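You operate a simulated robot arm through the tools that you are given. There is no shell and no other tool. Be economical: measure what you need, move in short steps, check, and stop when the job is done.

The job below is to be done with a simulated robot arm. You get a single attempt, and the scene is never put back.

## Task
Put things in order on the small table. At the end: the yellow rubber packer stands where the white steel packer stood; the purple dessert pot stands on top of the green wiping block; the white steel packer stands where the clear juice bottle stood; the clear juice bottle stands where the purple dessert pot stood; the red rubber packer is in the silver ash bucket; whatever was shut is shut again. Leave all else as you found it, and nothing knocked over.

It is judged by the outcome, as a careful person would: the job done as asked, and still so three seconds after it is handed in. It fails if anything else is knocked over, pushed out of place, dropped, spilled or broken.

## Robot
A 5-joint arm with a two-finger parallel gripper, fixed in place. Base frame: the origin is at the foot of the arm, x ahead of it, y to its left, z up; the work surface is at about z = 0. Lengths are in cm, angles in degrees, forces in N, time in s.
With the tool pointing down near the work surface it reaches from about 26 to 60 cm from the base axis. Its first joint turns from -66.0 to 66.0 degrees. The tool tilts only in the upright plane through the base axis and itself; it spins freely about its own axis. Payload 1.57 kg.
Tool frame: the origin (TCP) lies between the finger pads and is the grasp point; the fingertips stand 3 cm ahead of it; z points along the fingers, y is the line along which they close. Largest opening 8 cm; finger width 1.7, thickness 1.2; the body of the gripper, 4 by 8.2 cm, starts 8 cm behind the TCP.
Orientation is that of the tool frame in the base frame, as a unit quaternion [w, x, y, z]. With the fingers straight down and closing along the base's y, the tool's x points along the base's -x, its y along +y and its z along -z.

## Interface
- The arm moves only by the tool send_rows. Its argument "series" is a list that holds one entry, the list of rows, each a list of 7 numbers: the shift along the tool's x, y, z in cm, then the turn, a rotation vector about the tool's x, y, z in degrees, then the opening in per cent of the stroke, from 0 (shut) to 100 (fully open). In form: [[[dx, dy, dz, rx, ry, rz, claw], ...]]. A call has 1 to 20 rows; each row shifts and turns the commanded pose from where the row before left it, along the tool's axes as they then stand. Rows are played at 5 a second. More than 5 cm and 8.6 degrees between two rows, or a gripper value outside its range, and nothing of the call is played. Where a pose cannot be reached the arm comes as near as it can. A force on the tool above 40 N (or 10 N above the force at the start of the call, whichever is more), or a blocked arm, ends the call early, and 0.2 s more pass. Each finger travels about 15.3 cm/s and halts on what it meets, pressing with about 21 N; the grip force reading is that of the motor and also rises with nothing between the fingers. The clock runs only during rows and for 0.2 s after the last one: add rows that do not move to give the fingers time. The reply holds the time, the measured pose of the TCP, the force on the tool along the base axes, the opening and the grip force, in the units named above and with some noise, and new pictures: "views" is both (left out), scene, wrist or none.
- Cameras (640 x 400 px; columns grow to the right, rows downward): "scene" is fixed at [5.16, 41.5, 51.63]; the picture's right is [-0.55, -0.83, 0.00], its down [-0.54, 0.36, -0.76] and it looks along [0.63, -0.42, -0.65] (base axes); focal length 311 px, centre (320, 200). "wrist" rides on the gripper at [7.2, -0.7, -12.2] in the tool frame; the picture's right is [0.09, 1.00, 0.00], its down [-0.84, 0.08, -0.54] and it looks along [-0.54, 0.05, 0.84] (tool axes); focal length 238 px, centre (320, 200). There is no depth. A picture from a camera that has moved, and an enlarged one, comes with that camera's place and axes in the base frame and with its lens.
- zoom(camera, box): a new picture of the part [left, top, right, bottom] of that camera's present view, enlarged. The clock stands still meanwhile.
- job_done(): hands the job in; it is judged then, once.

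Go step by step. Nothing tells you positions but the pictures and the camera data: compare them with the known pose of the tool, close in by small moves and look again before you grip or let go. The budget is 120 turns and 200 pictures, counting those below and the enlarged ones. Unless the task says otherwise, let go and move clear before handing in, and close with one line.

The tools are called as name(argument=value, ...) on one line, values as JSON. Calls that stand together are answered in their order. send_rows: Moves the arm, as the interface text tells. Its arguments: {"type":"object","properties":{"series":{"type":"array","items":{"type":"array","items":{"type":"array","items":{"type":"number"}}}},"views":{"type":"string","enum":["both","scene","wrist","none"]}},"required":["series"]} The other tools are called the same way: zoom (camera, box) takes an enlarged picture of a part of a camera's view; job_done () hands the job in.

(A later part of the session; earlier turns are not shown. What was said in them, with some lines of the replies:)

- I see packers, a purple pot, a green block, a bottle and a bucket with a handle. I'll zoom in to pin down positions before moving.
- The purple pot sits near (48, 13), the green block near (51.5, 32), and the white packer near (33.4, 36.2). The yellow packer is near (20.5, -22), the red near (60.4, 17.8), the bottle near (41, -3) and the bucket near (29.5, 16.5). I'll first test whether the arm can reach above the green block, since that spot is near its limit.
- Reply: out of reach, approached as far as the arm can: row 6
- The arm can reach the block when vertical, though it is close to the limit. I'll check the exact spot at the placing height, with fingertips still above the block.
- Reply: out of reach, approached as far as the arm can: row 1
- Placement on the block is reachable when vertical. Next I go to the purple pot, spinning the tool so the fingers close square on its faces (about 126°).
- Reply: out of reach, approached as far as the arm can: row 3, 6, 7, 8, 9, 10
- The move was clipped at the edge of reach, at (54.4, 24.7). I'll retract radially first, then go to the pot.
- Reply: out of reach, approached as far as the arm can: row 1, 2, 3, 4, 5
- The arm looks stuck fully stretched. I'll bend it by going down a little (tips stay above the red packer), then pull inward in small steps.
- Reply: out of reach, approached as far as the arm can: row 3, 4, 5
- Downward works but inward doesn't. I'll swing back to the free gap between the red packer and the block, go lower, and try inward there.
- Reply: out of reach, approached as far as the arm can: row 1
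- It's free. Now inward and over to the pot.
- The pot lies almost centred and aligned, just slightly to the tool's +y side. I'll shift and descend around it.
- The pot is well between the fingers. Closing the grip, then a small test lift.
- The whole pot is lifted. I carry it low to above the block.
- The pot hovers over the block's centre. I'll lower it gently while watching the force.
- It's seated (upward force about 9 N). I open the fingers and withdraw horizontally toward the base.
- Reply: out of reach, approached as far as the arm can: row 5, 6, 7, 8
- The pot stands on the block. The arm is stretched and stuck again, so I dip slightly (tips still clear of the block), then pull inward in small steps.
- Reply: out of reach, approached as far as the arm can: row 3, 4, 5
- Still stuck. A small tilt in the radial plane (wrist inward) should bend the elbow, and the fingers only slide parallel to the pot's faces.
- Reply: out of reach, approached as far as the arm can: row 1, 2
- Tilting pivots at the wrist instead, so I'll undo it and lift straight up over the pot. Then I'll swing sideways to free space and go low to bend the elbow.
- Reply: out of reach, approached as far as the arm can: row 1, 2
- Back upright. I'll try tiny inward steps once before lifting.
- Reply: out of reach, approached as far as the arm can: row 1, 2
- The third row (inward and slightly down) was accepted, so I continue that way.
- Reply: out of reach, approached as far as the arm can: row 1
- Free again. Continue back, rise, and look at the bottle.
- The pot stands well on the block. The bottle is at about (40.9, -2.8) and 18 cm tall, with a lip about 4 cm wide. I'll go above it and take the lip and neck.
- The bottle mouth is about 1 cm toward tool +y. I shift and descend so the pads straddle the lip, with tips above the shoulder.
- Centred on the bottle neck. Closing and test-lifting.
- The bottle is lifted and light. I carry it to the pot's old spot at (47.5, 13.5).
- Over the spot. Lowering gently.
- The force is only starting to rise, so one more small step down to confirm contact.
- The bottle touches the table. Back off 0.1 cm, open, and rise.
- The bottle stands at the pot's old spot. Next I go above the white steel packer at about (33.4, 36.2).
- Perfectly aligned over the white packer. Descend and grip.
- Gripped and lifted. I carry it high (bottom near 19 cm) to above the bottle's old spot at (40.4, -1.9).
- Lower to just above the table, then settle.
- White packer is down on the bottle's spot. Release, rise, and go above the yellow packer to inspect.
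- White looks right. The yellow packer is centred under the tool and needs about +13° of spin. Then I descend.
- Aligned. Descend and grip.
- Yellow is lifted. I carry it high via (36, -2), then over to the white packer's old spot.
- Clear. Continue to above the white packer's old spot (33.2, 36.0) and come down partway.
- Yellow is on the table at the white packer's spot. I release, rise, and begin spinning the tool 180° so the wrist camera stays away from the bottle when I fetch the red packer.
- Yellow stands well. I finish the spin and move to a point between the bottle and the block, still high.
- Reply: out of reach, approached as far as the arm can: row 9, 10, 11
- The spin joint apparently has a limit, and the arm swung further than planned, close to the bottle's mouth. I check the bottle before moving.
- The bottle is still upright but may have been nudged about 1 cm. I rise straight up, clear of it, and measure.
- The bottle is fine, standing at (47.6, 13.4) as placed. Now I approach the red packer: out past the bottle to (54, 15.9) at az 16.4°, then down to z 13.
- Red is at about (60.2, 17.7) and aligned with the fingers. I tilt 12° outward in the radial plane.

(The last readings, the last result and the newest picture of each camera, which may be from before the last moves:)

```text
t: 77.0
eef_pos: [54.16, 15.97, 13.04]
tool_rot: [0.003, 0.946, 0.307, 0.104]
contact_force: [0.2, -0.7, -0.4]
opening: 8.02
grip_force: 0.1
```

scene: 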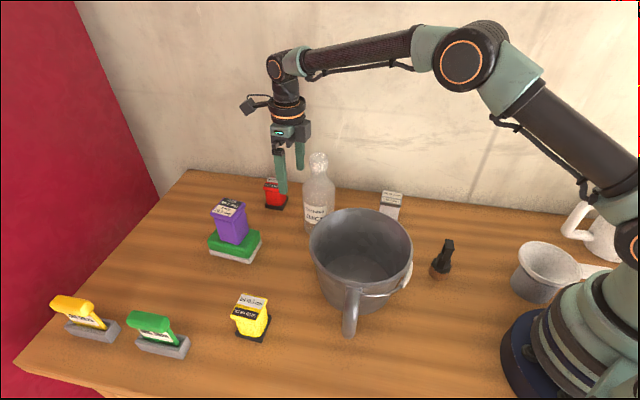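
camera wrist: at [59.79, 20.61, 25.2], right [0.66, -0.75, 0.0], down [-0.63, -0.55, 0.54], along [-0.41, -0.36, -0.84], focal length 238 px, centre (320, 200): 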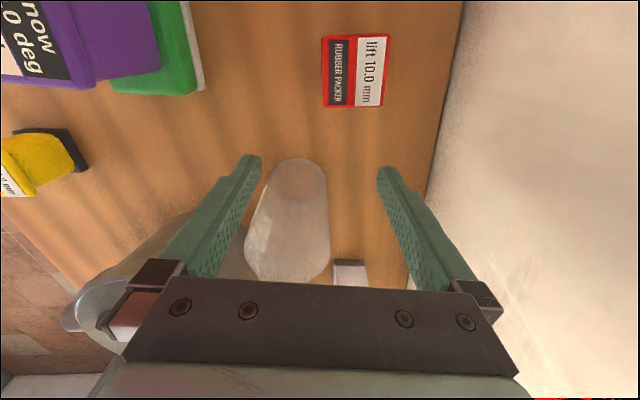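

Good. Now outward 5.7 cm at constant height and look.

send_rows(series=[[[2.63, 0.94, 0.6, 0, 0, 0, 100], [2.63, 0.94, 0.6, 0, 0, 0, 100], [0, 0, 0, 0, 0, 0, 100], [0, 0, 0, 0, 0, 0, 100]]])

zoom(camera="scene", box=[220, 110, 380, 230])

```text
t: 78.0
eef_pos: [59.79, 17.5, 12.86]
tool_rot: [0.003, 0.946, 0.308, 0.105]
contact_force: [0.4, -0.3, 0.2]
opening: 8.03
grip_force: 0.1
camera wrist: at [62.72, 21.51, 26.23], right [0.65, -0.75, 0.09], down [-0.72, -0.58, 0.37], along [-0.23, -0.31, -0.92], focal length 238 px, centre (320, 200)
```

scene: 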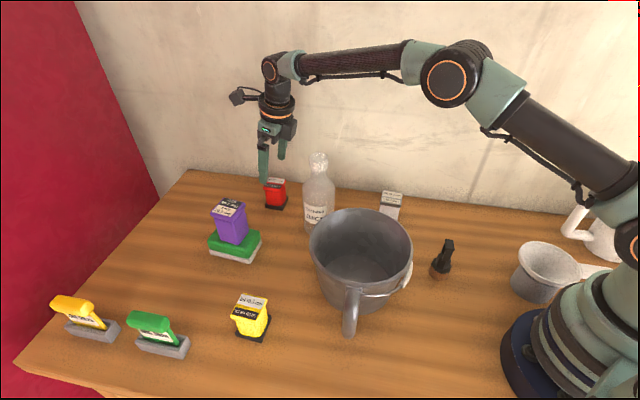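
wrist: 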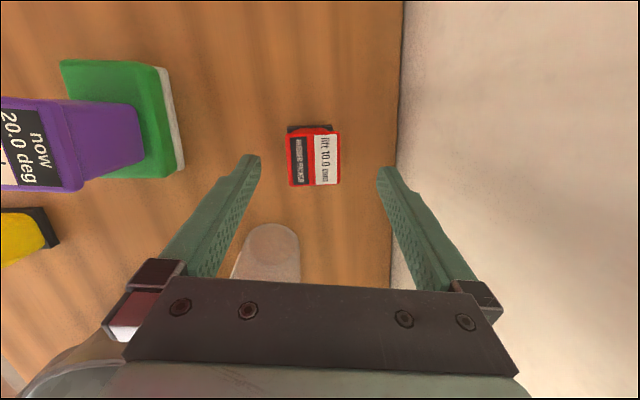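

```text
3.33 times, centred on (300, 170) of scene
camera zoom: at [5.16, 41.5, 51.63], right [-0.55, -0.83, 0.0], down [-0.54, 0.36, -0.76], along [0.63, -0.42, -0.65], focal length 1035 px, centre (387, 300)
```

zoom: 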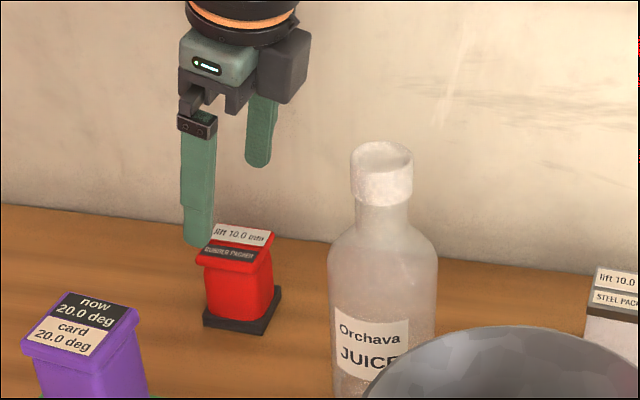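

Red at (60.3, 17.65) is almost exactly below. Descend straight down around it.

send_rows(series=[[[-0.44, -0.18, 2.69, 0, 0, 0, 100], [-0.44, -0.18, 2.69, 0, 0, 0, 100], [-0.44, -0.18, 2.69, 0, 0, 0, 100], [0, 0, 0, 0, 0, 0, 100], [0, 0, 0, 0, 0, 0, 100]]])

zoom(camera="scene", box=[220, 110, 380, 230])

```text
t: 79.2
eef_pos: [60.13, 17.72, 4.79]
tool_rot: [0.003, 0.946, 0.307, 0.104]
contact_force: [0.3, -0.2, 0.7]
opening: 7.99
grip_force: 0.2
camera wrist: at [63.13, 21.68, 18.16], right [0.65, -0.75, 0.09], down [-0.72, -0.58, 0.37], along [-0.23, -0.31, -0.92], focal length 238 px, centre (320, 200)
```

scene: 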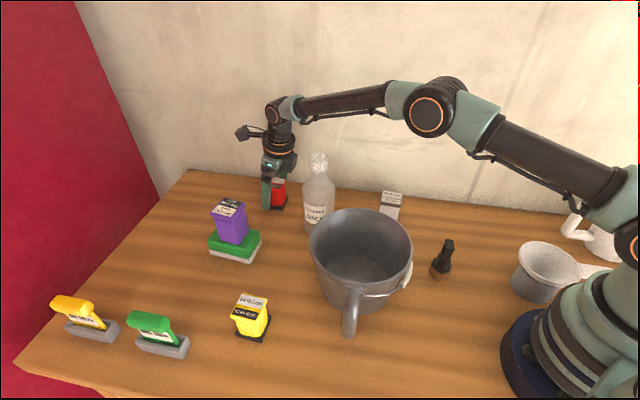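
wrist: 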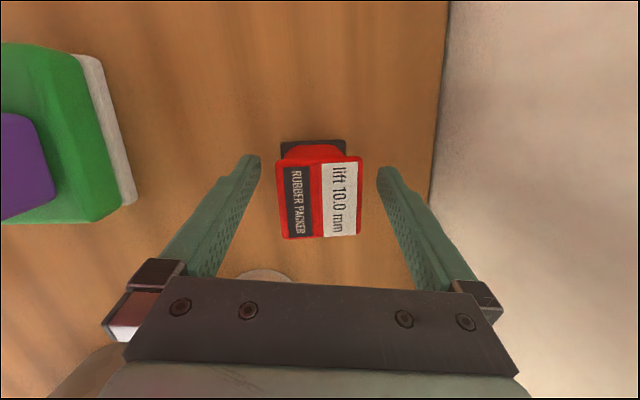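

```text
3.33 times, centred on (300, 170) of scene
camera zoom: at [5.16, 41.5, 51.63], right [-0.55, -0.83, 0.0], down [-0.54, 0.36, -0.76], along [0.63, -0.42, -0.65], focal length 1035 px, centre (387, 300)
```

zoom: 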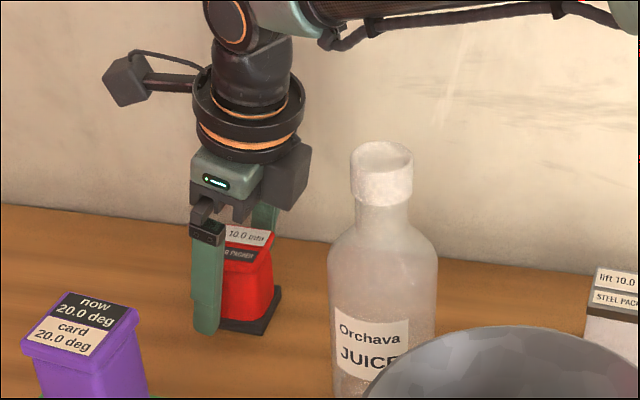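

Red is centred between the fingers. Close and test-lift.

send_rows(series=[[[0, 0, 0, 0, 0, 0, 0], [0, 0, 0, 0, 0, 0, 0], [0, 0, 0, 0, 0, 0, 0], [0, 0, 0, 0, 0, 0, 0], [0.15, 0.05, -0.73, 0, 0, 0, 0], [0.15, 0.05, -0.73, 0, 0, 0, 0], [0, 0, 0, 0, 0, 0, 0]]])

zoom(camera="scene", box=[220, 110, 380, 230])

```text
t: 80.8
eef_pos: [60.12, 17.73, 6.31]
tool_rot: [0.003, 0.946, 0.307, 0.105]
contact_force: [0.5, 0.3, -2.4]
opening: 4.48
grip_force: 21.0
camera wrist: at [63.01, 21.69, 19.58], right [0.65, -0.75, 0.09], down [-0.72, -0.58, 0.37], along [-0.23, -0.31, -0.92], focal length 238 px, centre (320, 200)
```

scene: 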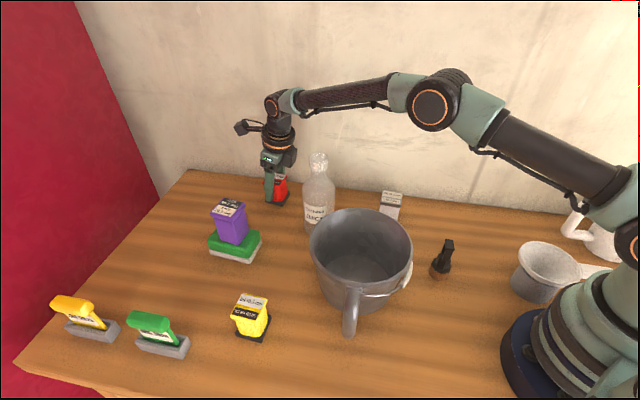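
wrist: 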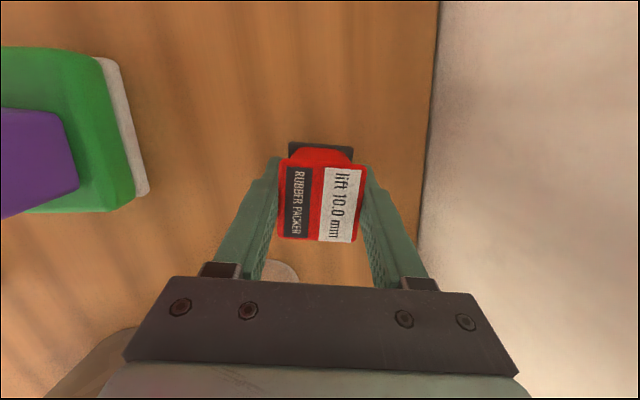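

```text
3.33 times, centred on (300, 170) of scene
camera zoom: at [5.16, 41.5, 51.63], right [-0.55, -0.83, 0.0], down [-0.54, 0.36, -0.76], along [0.63, -0.42, -0.65], focal length 1035 px, centre (387, 300)
```

zoom: 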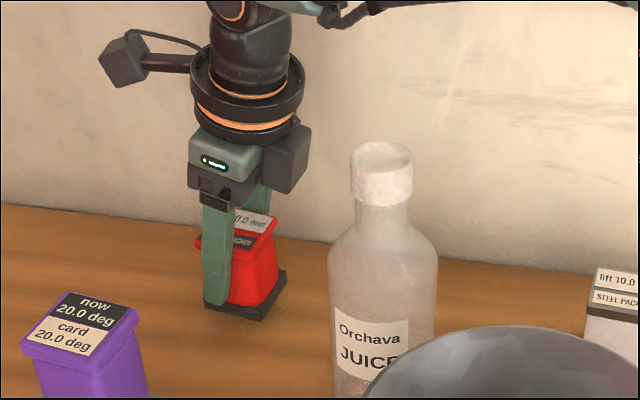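

Red is held firmly. I lift it, draw back slightly clear of the bottle, and rise to z about 26 so its base clears the bottle top.

send_rows(series=[[[0.56, 0.2, -2.79, 0, 0, 0, 0], [0.56, 0.2, -2.79, 0, 0, 0, 0], [-1.53, -0.54, -3.41, 0, 0, 0, 0], [-1.53, -0.54, -3.41, 0, 0, 0, 0], [0.78, 0.28, -3.91, 0, 0, 0, 0], [0.78, 0.28, -3.91, 0, 0, 0, 0], [0, 0, 0, 0, 0, 0, 0], [0, 0, 0, 0, 0, 0, 0]]])

```text
t: 82.6
eef_pos: [55.65, 16.39, 26.22]
tool_rot: [0.003, 0.946, 0.308, 0.105]
contact_force: [-0.3, 0.2, -1.3]
opening: 4.47
grip_force: 21.3
camera wrist: at [58.54, 20.31, 39.5], right [0.65, -0.75, 0.09], down [-0.72, -0.58, 0.37], along [-0.23, -0.31, -0.92], focal length 238 px, centre (320, 200)
```

scene: 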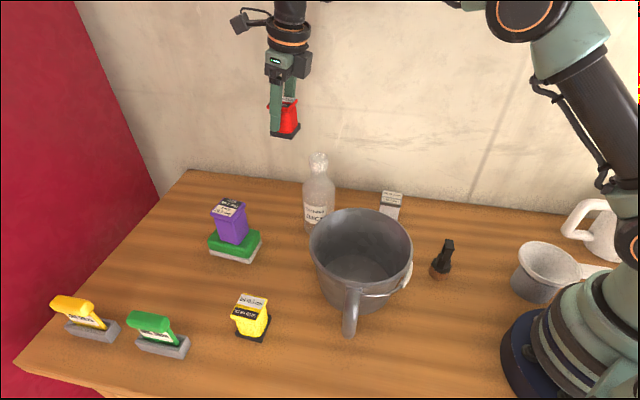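
wrist: 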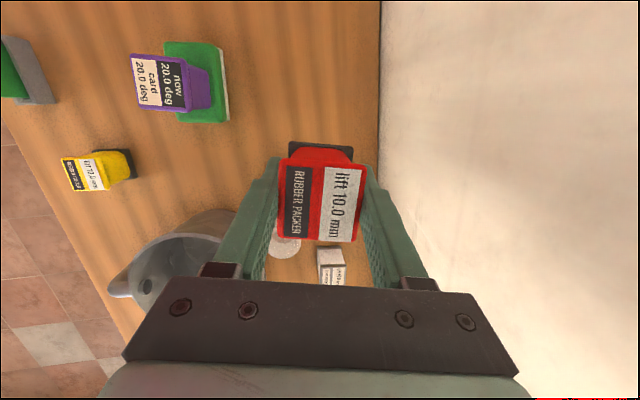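

All clear. I draw inward, untilt, spin 24° away from the joint limit, then go above the bucket.

send_rows(series=[[[-2.76, -0.98, -0.62, 0, 0, 0, 0], [-2.76, -0.98, -0.62, 0, 0, 0, 0], [0, 0, 0, 2.01, -5.65, 0, 0], [0, 0, 0, 2.01, -5.65, 0, 0], [0, 0, 0, 0, 0, -8, 0], [0, 0, 0, 0, 0, -8, 0], [0, 0, 0, 0, 0, -8, 0], [0, 0, 0, 0, 0, 0, 0], [0, 0, 0, 0, 0, 0, 0]]], views="none")

```text
t: 84.6
eef_pos: [49.79, 14.61, 26.15]
tool_rot: [0.0, 0.865, 0.501, -0.001]
contact_force: [0.5, 0.7, -2.5]
opening: 4.48
grip_force: 21.1
```

send_rows(series=[[[-1.71, -3.6, 0, 0, 0, 0, 0], [-1.71, -3.6, 0, 0, 0, 0, 0], [-1.71, -3.6, 0, 0, 0, 0, 0], [-1.71, -3.6, 0, 0, 0, 0, 0], [-1.71, -3.6, 0, 0, 0, 0, 0], [0, 0, 0, 0, 0, 0, 0], [0, 0, 0, 0, 0, 0, 0]]])

zoom(camera="scene", box=[280, 110, 440, 350])

```text
t: 86.2
eef_pos: [30.03, 16.11, 25.77]
tool_rot: [0.0, 0.866, 0.5, 0.0]
contact_force: [0.1, 0.1, -1.9]
opening: 4.45
grip_force: 20.5
camera wrist: at [33.14, 22.62, 38.06], right [0.91, -0.42, 0.0], down [-0.35, -0.76, 0.54], along [-0.23, -0.49, -0.84], focal length 238 px, centre (320, 200)
```

scene: 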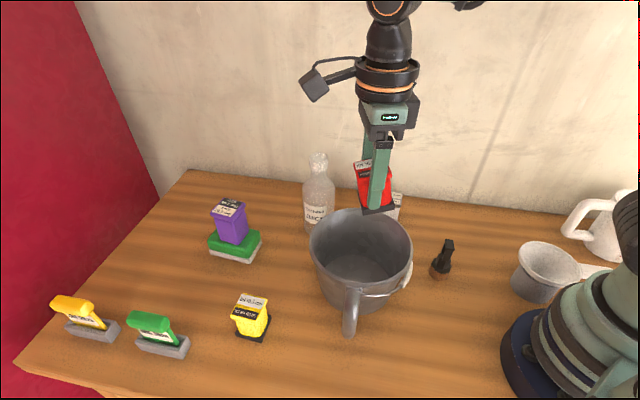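
wrist: 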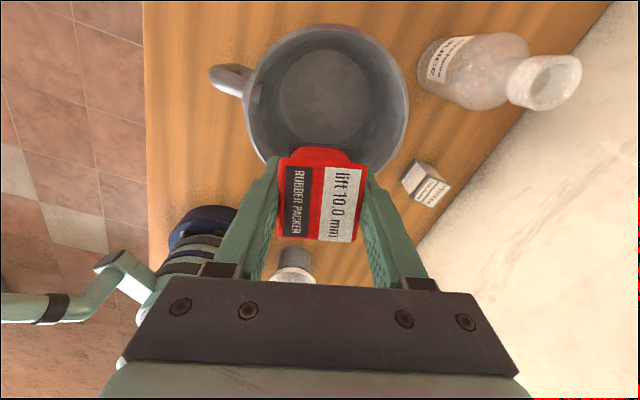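

```text
1.67 times, centred on (360, 230) of scene
camera zoom: at [5.16, 41.5, 51.63], right [-0.55, -0.83, 0.0], down [-0.54, 0.36, -0.76], along [0.63, -0.42, -0.65], focal length 518 px, centre (253, 150)
```

zoom: 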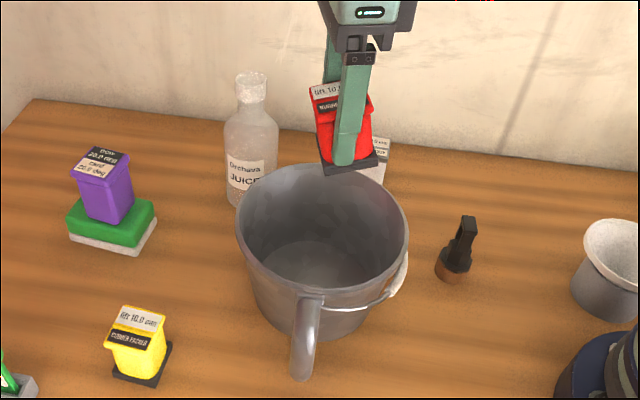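

The bucket centre is about (30.6, 16.2), almost directly below. I restore the 12° tilt so the packer hangs upright, then lower it partway into the bucket.

send_rows(series=[[[0, 0, 0, 0, 0, 6.2, 0], [0, 0, 0, 0, 0, 6.2, 0], [0, 0, 0, -2.01, 5.65, 0, 0], [0, 0, 0, -2.01, 5.65, 0, 0], [0.37, 0.42, 0.1, 0, 0, 0, 0], [-0.78, -0.28, 3.9, 0, 0, 0, 0], [-0.78, -0.28, 3.9, 0, 0, 0, 0], [0, 0, 0, 0, 0, 0, 0], [0, 0, 0, 0, 0, 0, 0]]])

zoom(camera="scene", box=[280, 110, 440, 350])

```text
t: 88.2
eef_pos: [30.7, 16.29, 18.01]
tool_rot: [-0.007, 0.91, 0.401, 0.105]
contact_force: [0.8, 0.3, -1.1]
opening: 4.5
grip_force: 20.9
camera wrist: at [32.79, 20.76, 31.36], right [0.79, -0.61, 0.09], down [-0.59, -0.72, 0.37], along [-0.16, -0.35, -0.92], focal length 238 px, centre (320, 200)
```

scene: 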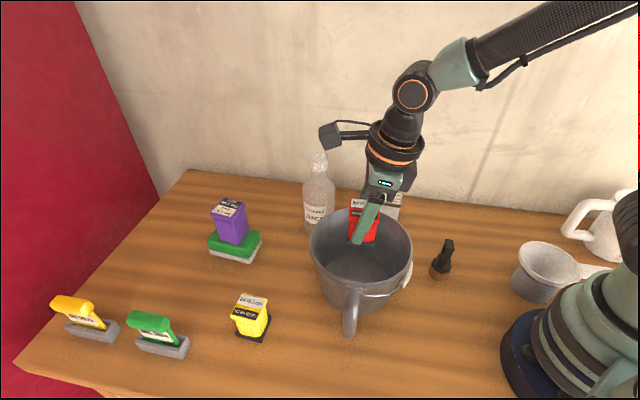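
wrist: 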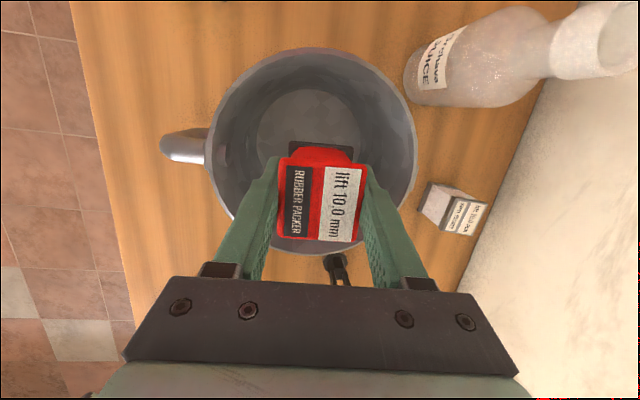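

```text
1.67 times, centred on (360, 230) of scene
camera zoom: at [5.16, 41.5, 51.63], right [-0.55, -0.83, 0.0], down [-0.54, 0.36, -0.76], along [0.63, -0.42, -0.65], focal length 518 px, centre (253, 150)
```

zoom: 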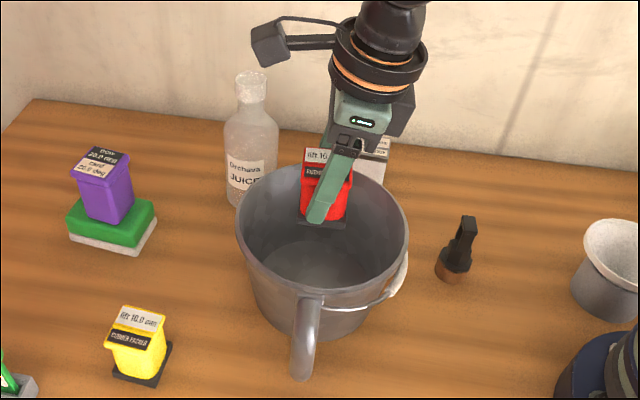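

From this view the bucket axis is at about (31.5, 17.1), so I shift ~1 cm and lower further inside.

send_rows(series=[[[1.1, 0.04, 0.22, 0, 0, 0, 0], [-0.59, -0.21, 2.93, 0, 0, 0, 0], [-0.59, -0.21, 2.93, 0, 0, 0, 0], [-0.59, -0.21, 2.93, 0, 0, 0, 0], [0, 0, 0, 0, 0, 0, 0]]])

zoom(camera="scene", box=[280, 160, 440, 350])

```text
t: 89.4
eef_pos: [31.48, 16.9, 9.22]
tool_rot: [-0.009, 0.91, 0.401, 0.105]
contact_force: [-0.1, 0.8, -1.1]
opening: 4.49
grip_force: 21.4
camera wrist: at [33.47, 21.43, 22.49], right [0.79, -0.61, 0.09], down [-0.59, -0.72, 0.37], along [-0.16, -0.34, -0.92], focal length 238 px, centre (320, 200)
```

scene: 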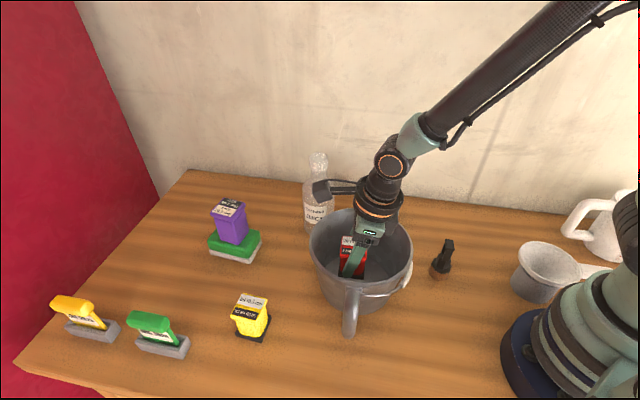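
wrist: 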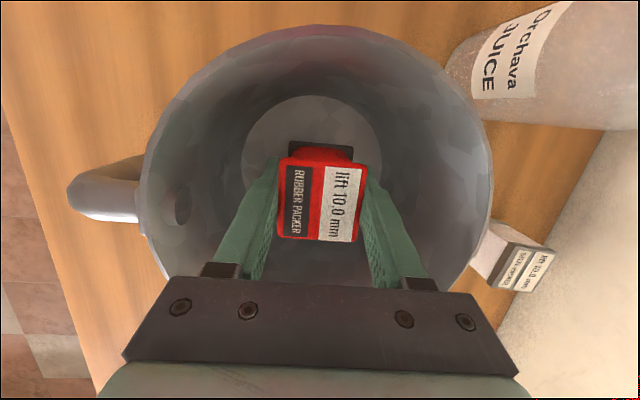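

```text
2.11 times, centred on (360, 255) of scene
camera zoom: at [5.16, 41.5, 51.63], right [-0.55, -0.83, 0.0], down [-0.54, 0.36, -0.76], along [0.63, -0.42, -0.65], focal length 654 px, centre (236, 84)
```

zoom: 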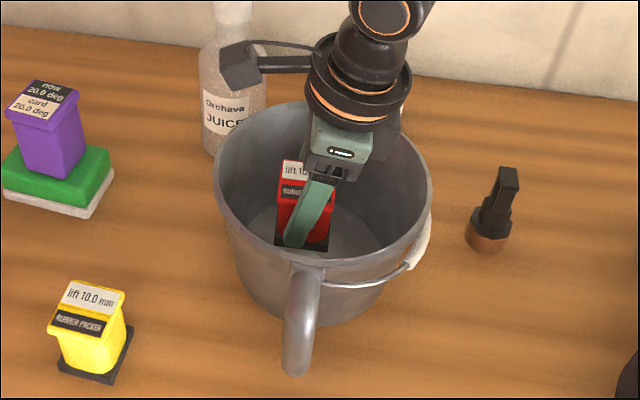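

Well inside. Lower gently until the packer touches the bucket floor.

send_rows(series=[[[-0.3, -0.1, 1.5, 0, 0, 0, 0], [-0.24, -0.08, 1.2, 0, 0, 0, 0], [-0.06, -0.02, 0.3, 0, 0, 0, 0], [0, 0, 0, 0, 0, 0, 0]]], views="none")

send_rows(series=[[[-0.06, -0.02, 0.3, 0, 0, 0, 0], [0, 0, 0, 0, 0, 0, 0]]], views="none")

```text
t: 90.4
eef_pos: [31.18, 16.78, 6.17]
tool_rot: [-0.008, 0.91, 0.401, 0.105]
contact_force: [0.5, 0.3, -1.6]
opening: 4.47
grip_force: 21.0
```

```text
t: 91.0
eef_pos: [31.48, 16.83, 5.72]
tool_rot: [-0.009, 0.91, 0.402, 0.104]
contact_force: [-0.2, 0.2, -1.7]
opening: 4.48
grip_force: 21.4
```

send_rows(series=[[[-0.04, -0.01, 0.2, 0, 0, 0, 0], [0, 0, 0, 0, 0, 0, 0]]], views="none")

send_rows(series=[[[-0.04, -0.01, 0.2, 0, 0, 0, 0], [0, 0, 0, 0, 0, 0, 0]]], views="none")

```text
t: 91.6
eef_pos: [31.28, 16.93, 5.5]
tool_rot: [-0.008, 0.91, 0.402, 0.103]
contact_force: [0.4, 0.5, -2.2]
opening: 4.47
grip_force: 21.1
```

```text
t: 92.2
eef_pos: [31.35, 16.89, 5.25]
tool_rot: [-0.008, 0.91, 0.402, 0.104]
contact_force: [-4.7, -1.2, 12.0]
opening: 4.48
grip_force: 21.1
```

Seated on the bucket floor. Open partway so the fingers don't press the bucket wall, then withdraw upward.

send_rows(series=[[[0.02, 0, -0.1, 0, 0, 0, 60], [0, 0, 0, 0, 0, 0, 72], [0, 0, 0, 0, 0, 0, 72], [0.2, 0.07, -1, 0, 0, 0, 72], [0.4, 0.14, -2, 0, 0, 0, 72], [0.59, 0.21, -2.93, 0, 0, 0, 72], [0.78, 0.28, -3.9, 0, 0, 0, 72], [0.78, 0.28, -3.9, 0, 0, 0, 72], [0.78, 0.28, -3.9, 0, 0, 0, 72], [0, 0, 0, 0, 0, 0, 72]]])

zoom(camera="scene", box=[280, 160, 440, 350])

```text
t: 94.4
eef_pos: [31.64, 17.03, 23.52]
tool_rot: [-0.008, 0.91, 0.402, 0.104]
contact_force: [0.1, -0.5, -0.6]
opening: 5.76
grip_force: 0.2
camera wrist: at [33.58, 21.53, 36.79], right [0.79, -0.61, 0.09], down [-0.59, -0.72, 0.37], along [-0.16, -0.34, -0.92], focal length 238 px, centre (320, 200)
```

scene: 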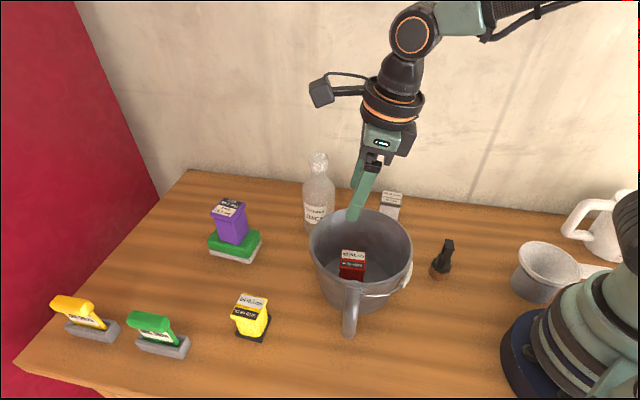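
wrist: 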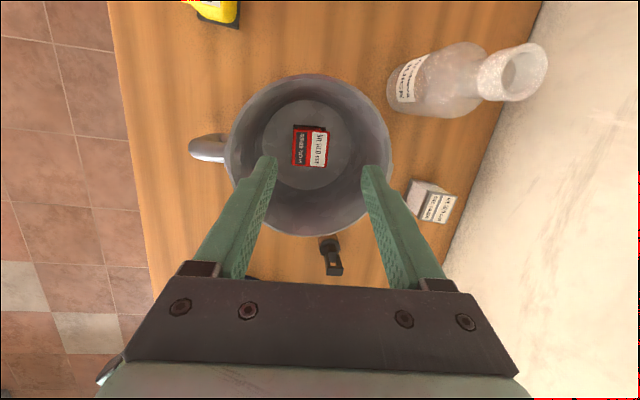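

```text
2.11 times, centred on (360, 255) of scene
camera zoom: at [5.16, 41.5, 51.63], right [-0.55, -0.83, 0.0], down [-0.54, 0.36, -0.76], along [0.63, -0.42, -0.65], focal length 654 px, centre (236, 84)
```

zoom: 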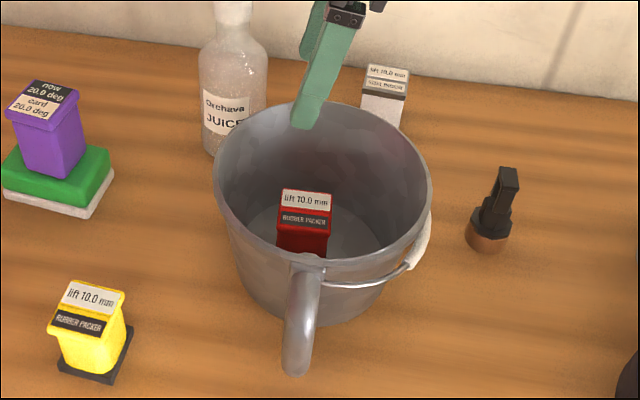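

The red packer stands in the bucket, the pot is on the block, and the bottle, white packer and yellow packer are each upright at their new spots. Nothing had to be opened and the arm is clear, so I hand in.

job_done()

```text
The job is handed in.
```

All five items were moved as asked and handed in. The arm brushed the juice bottle once while passing, but it stayed upright and measured at its spot afterwards.
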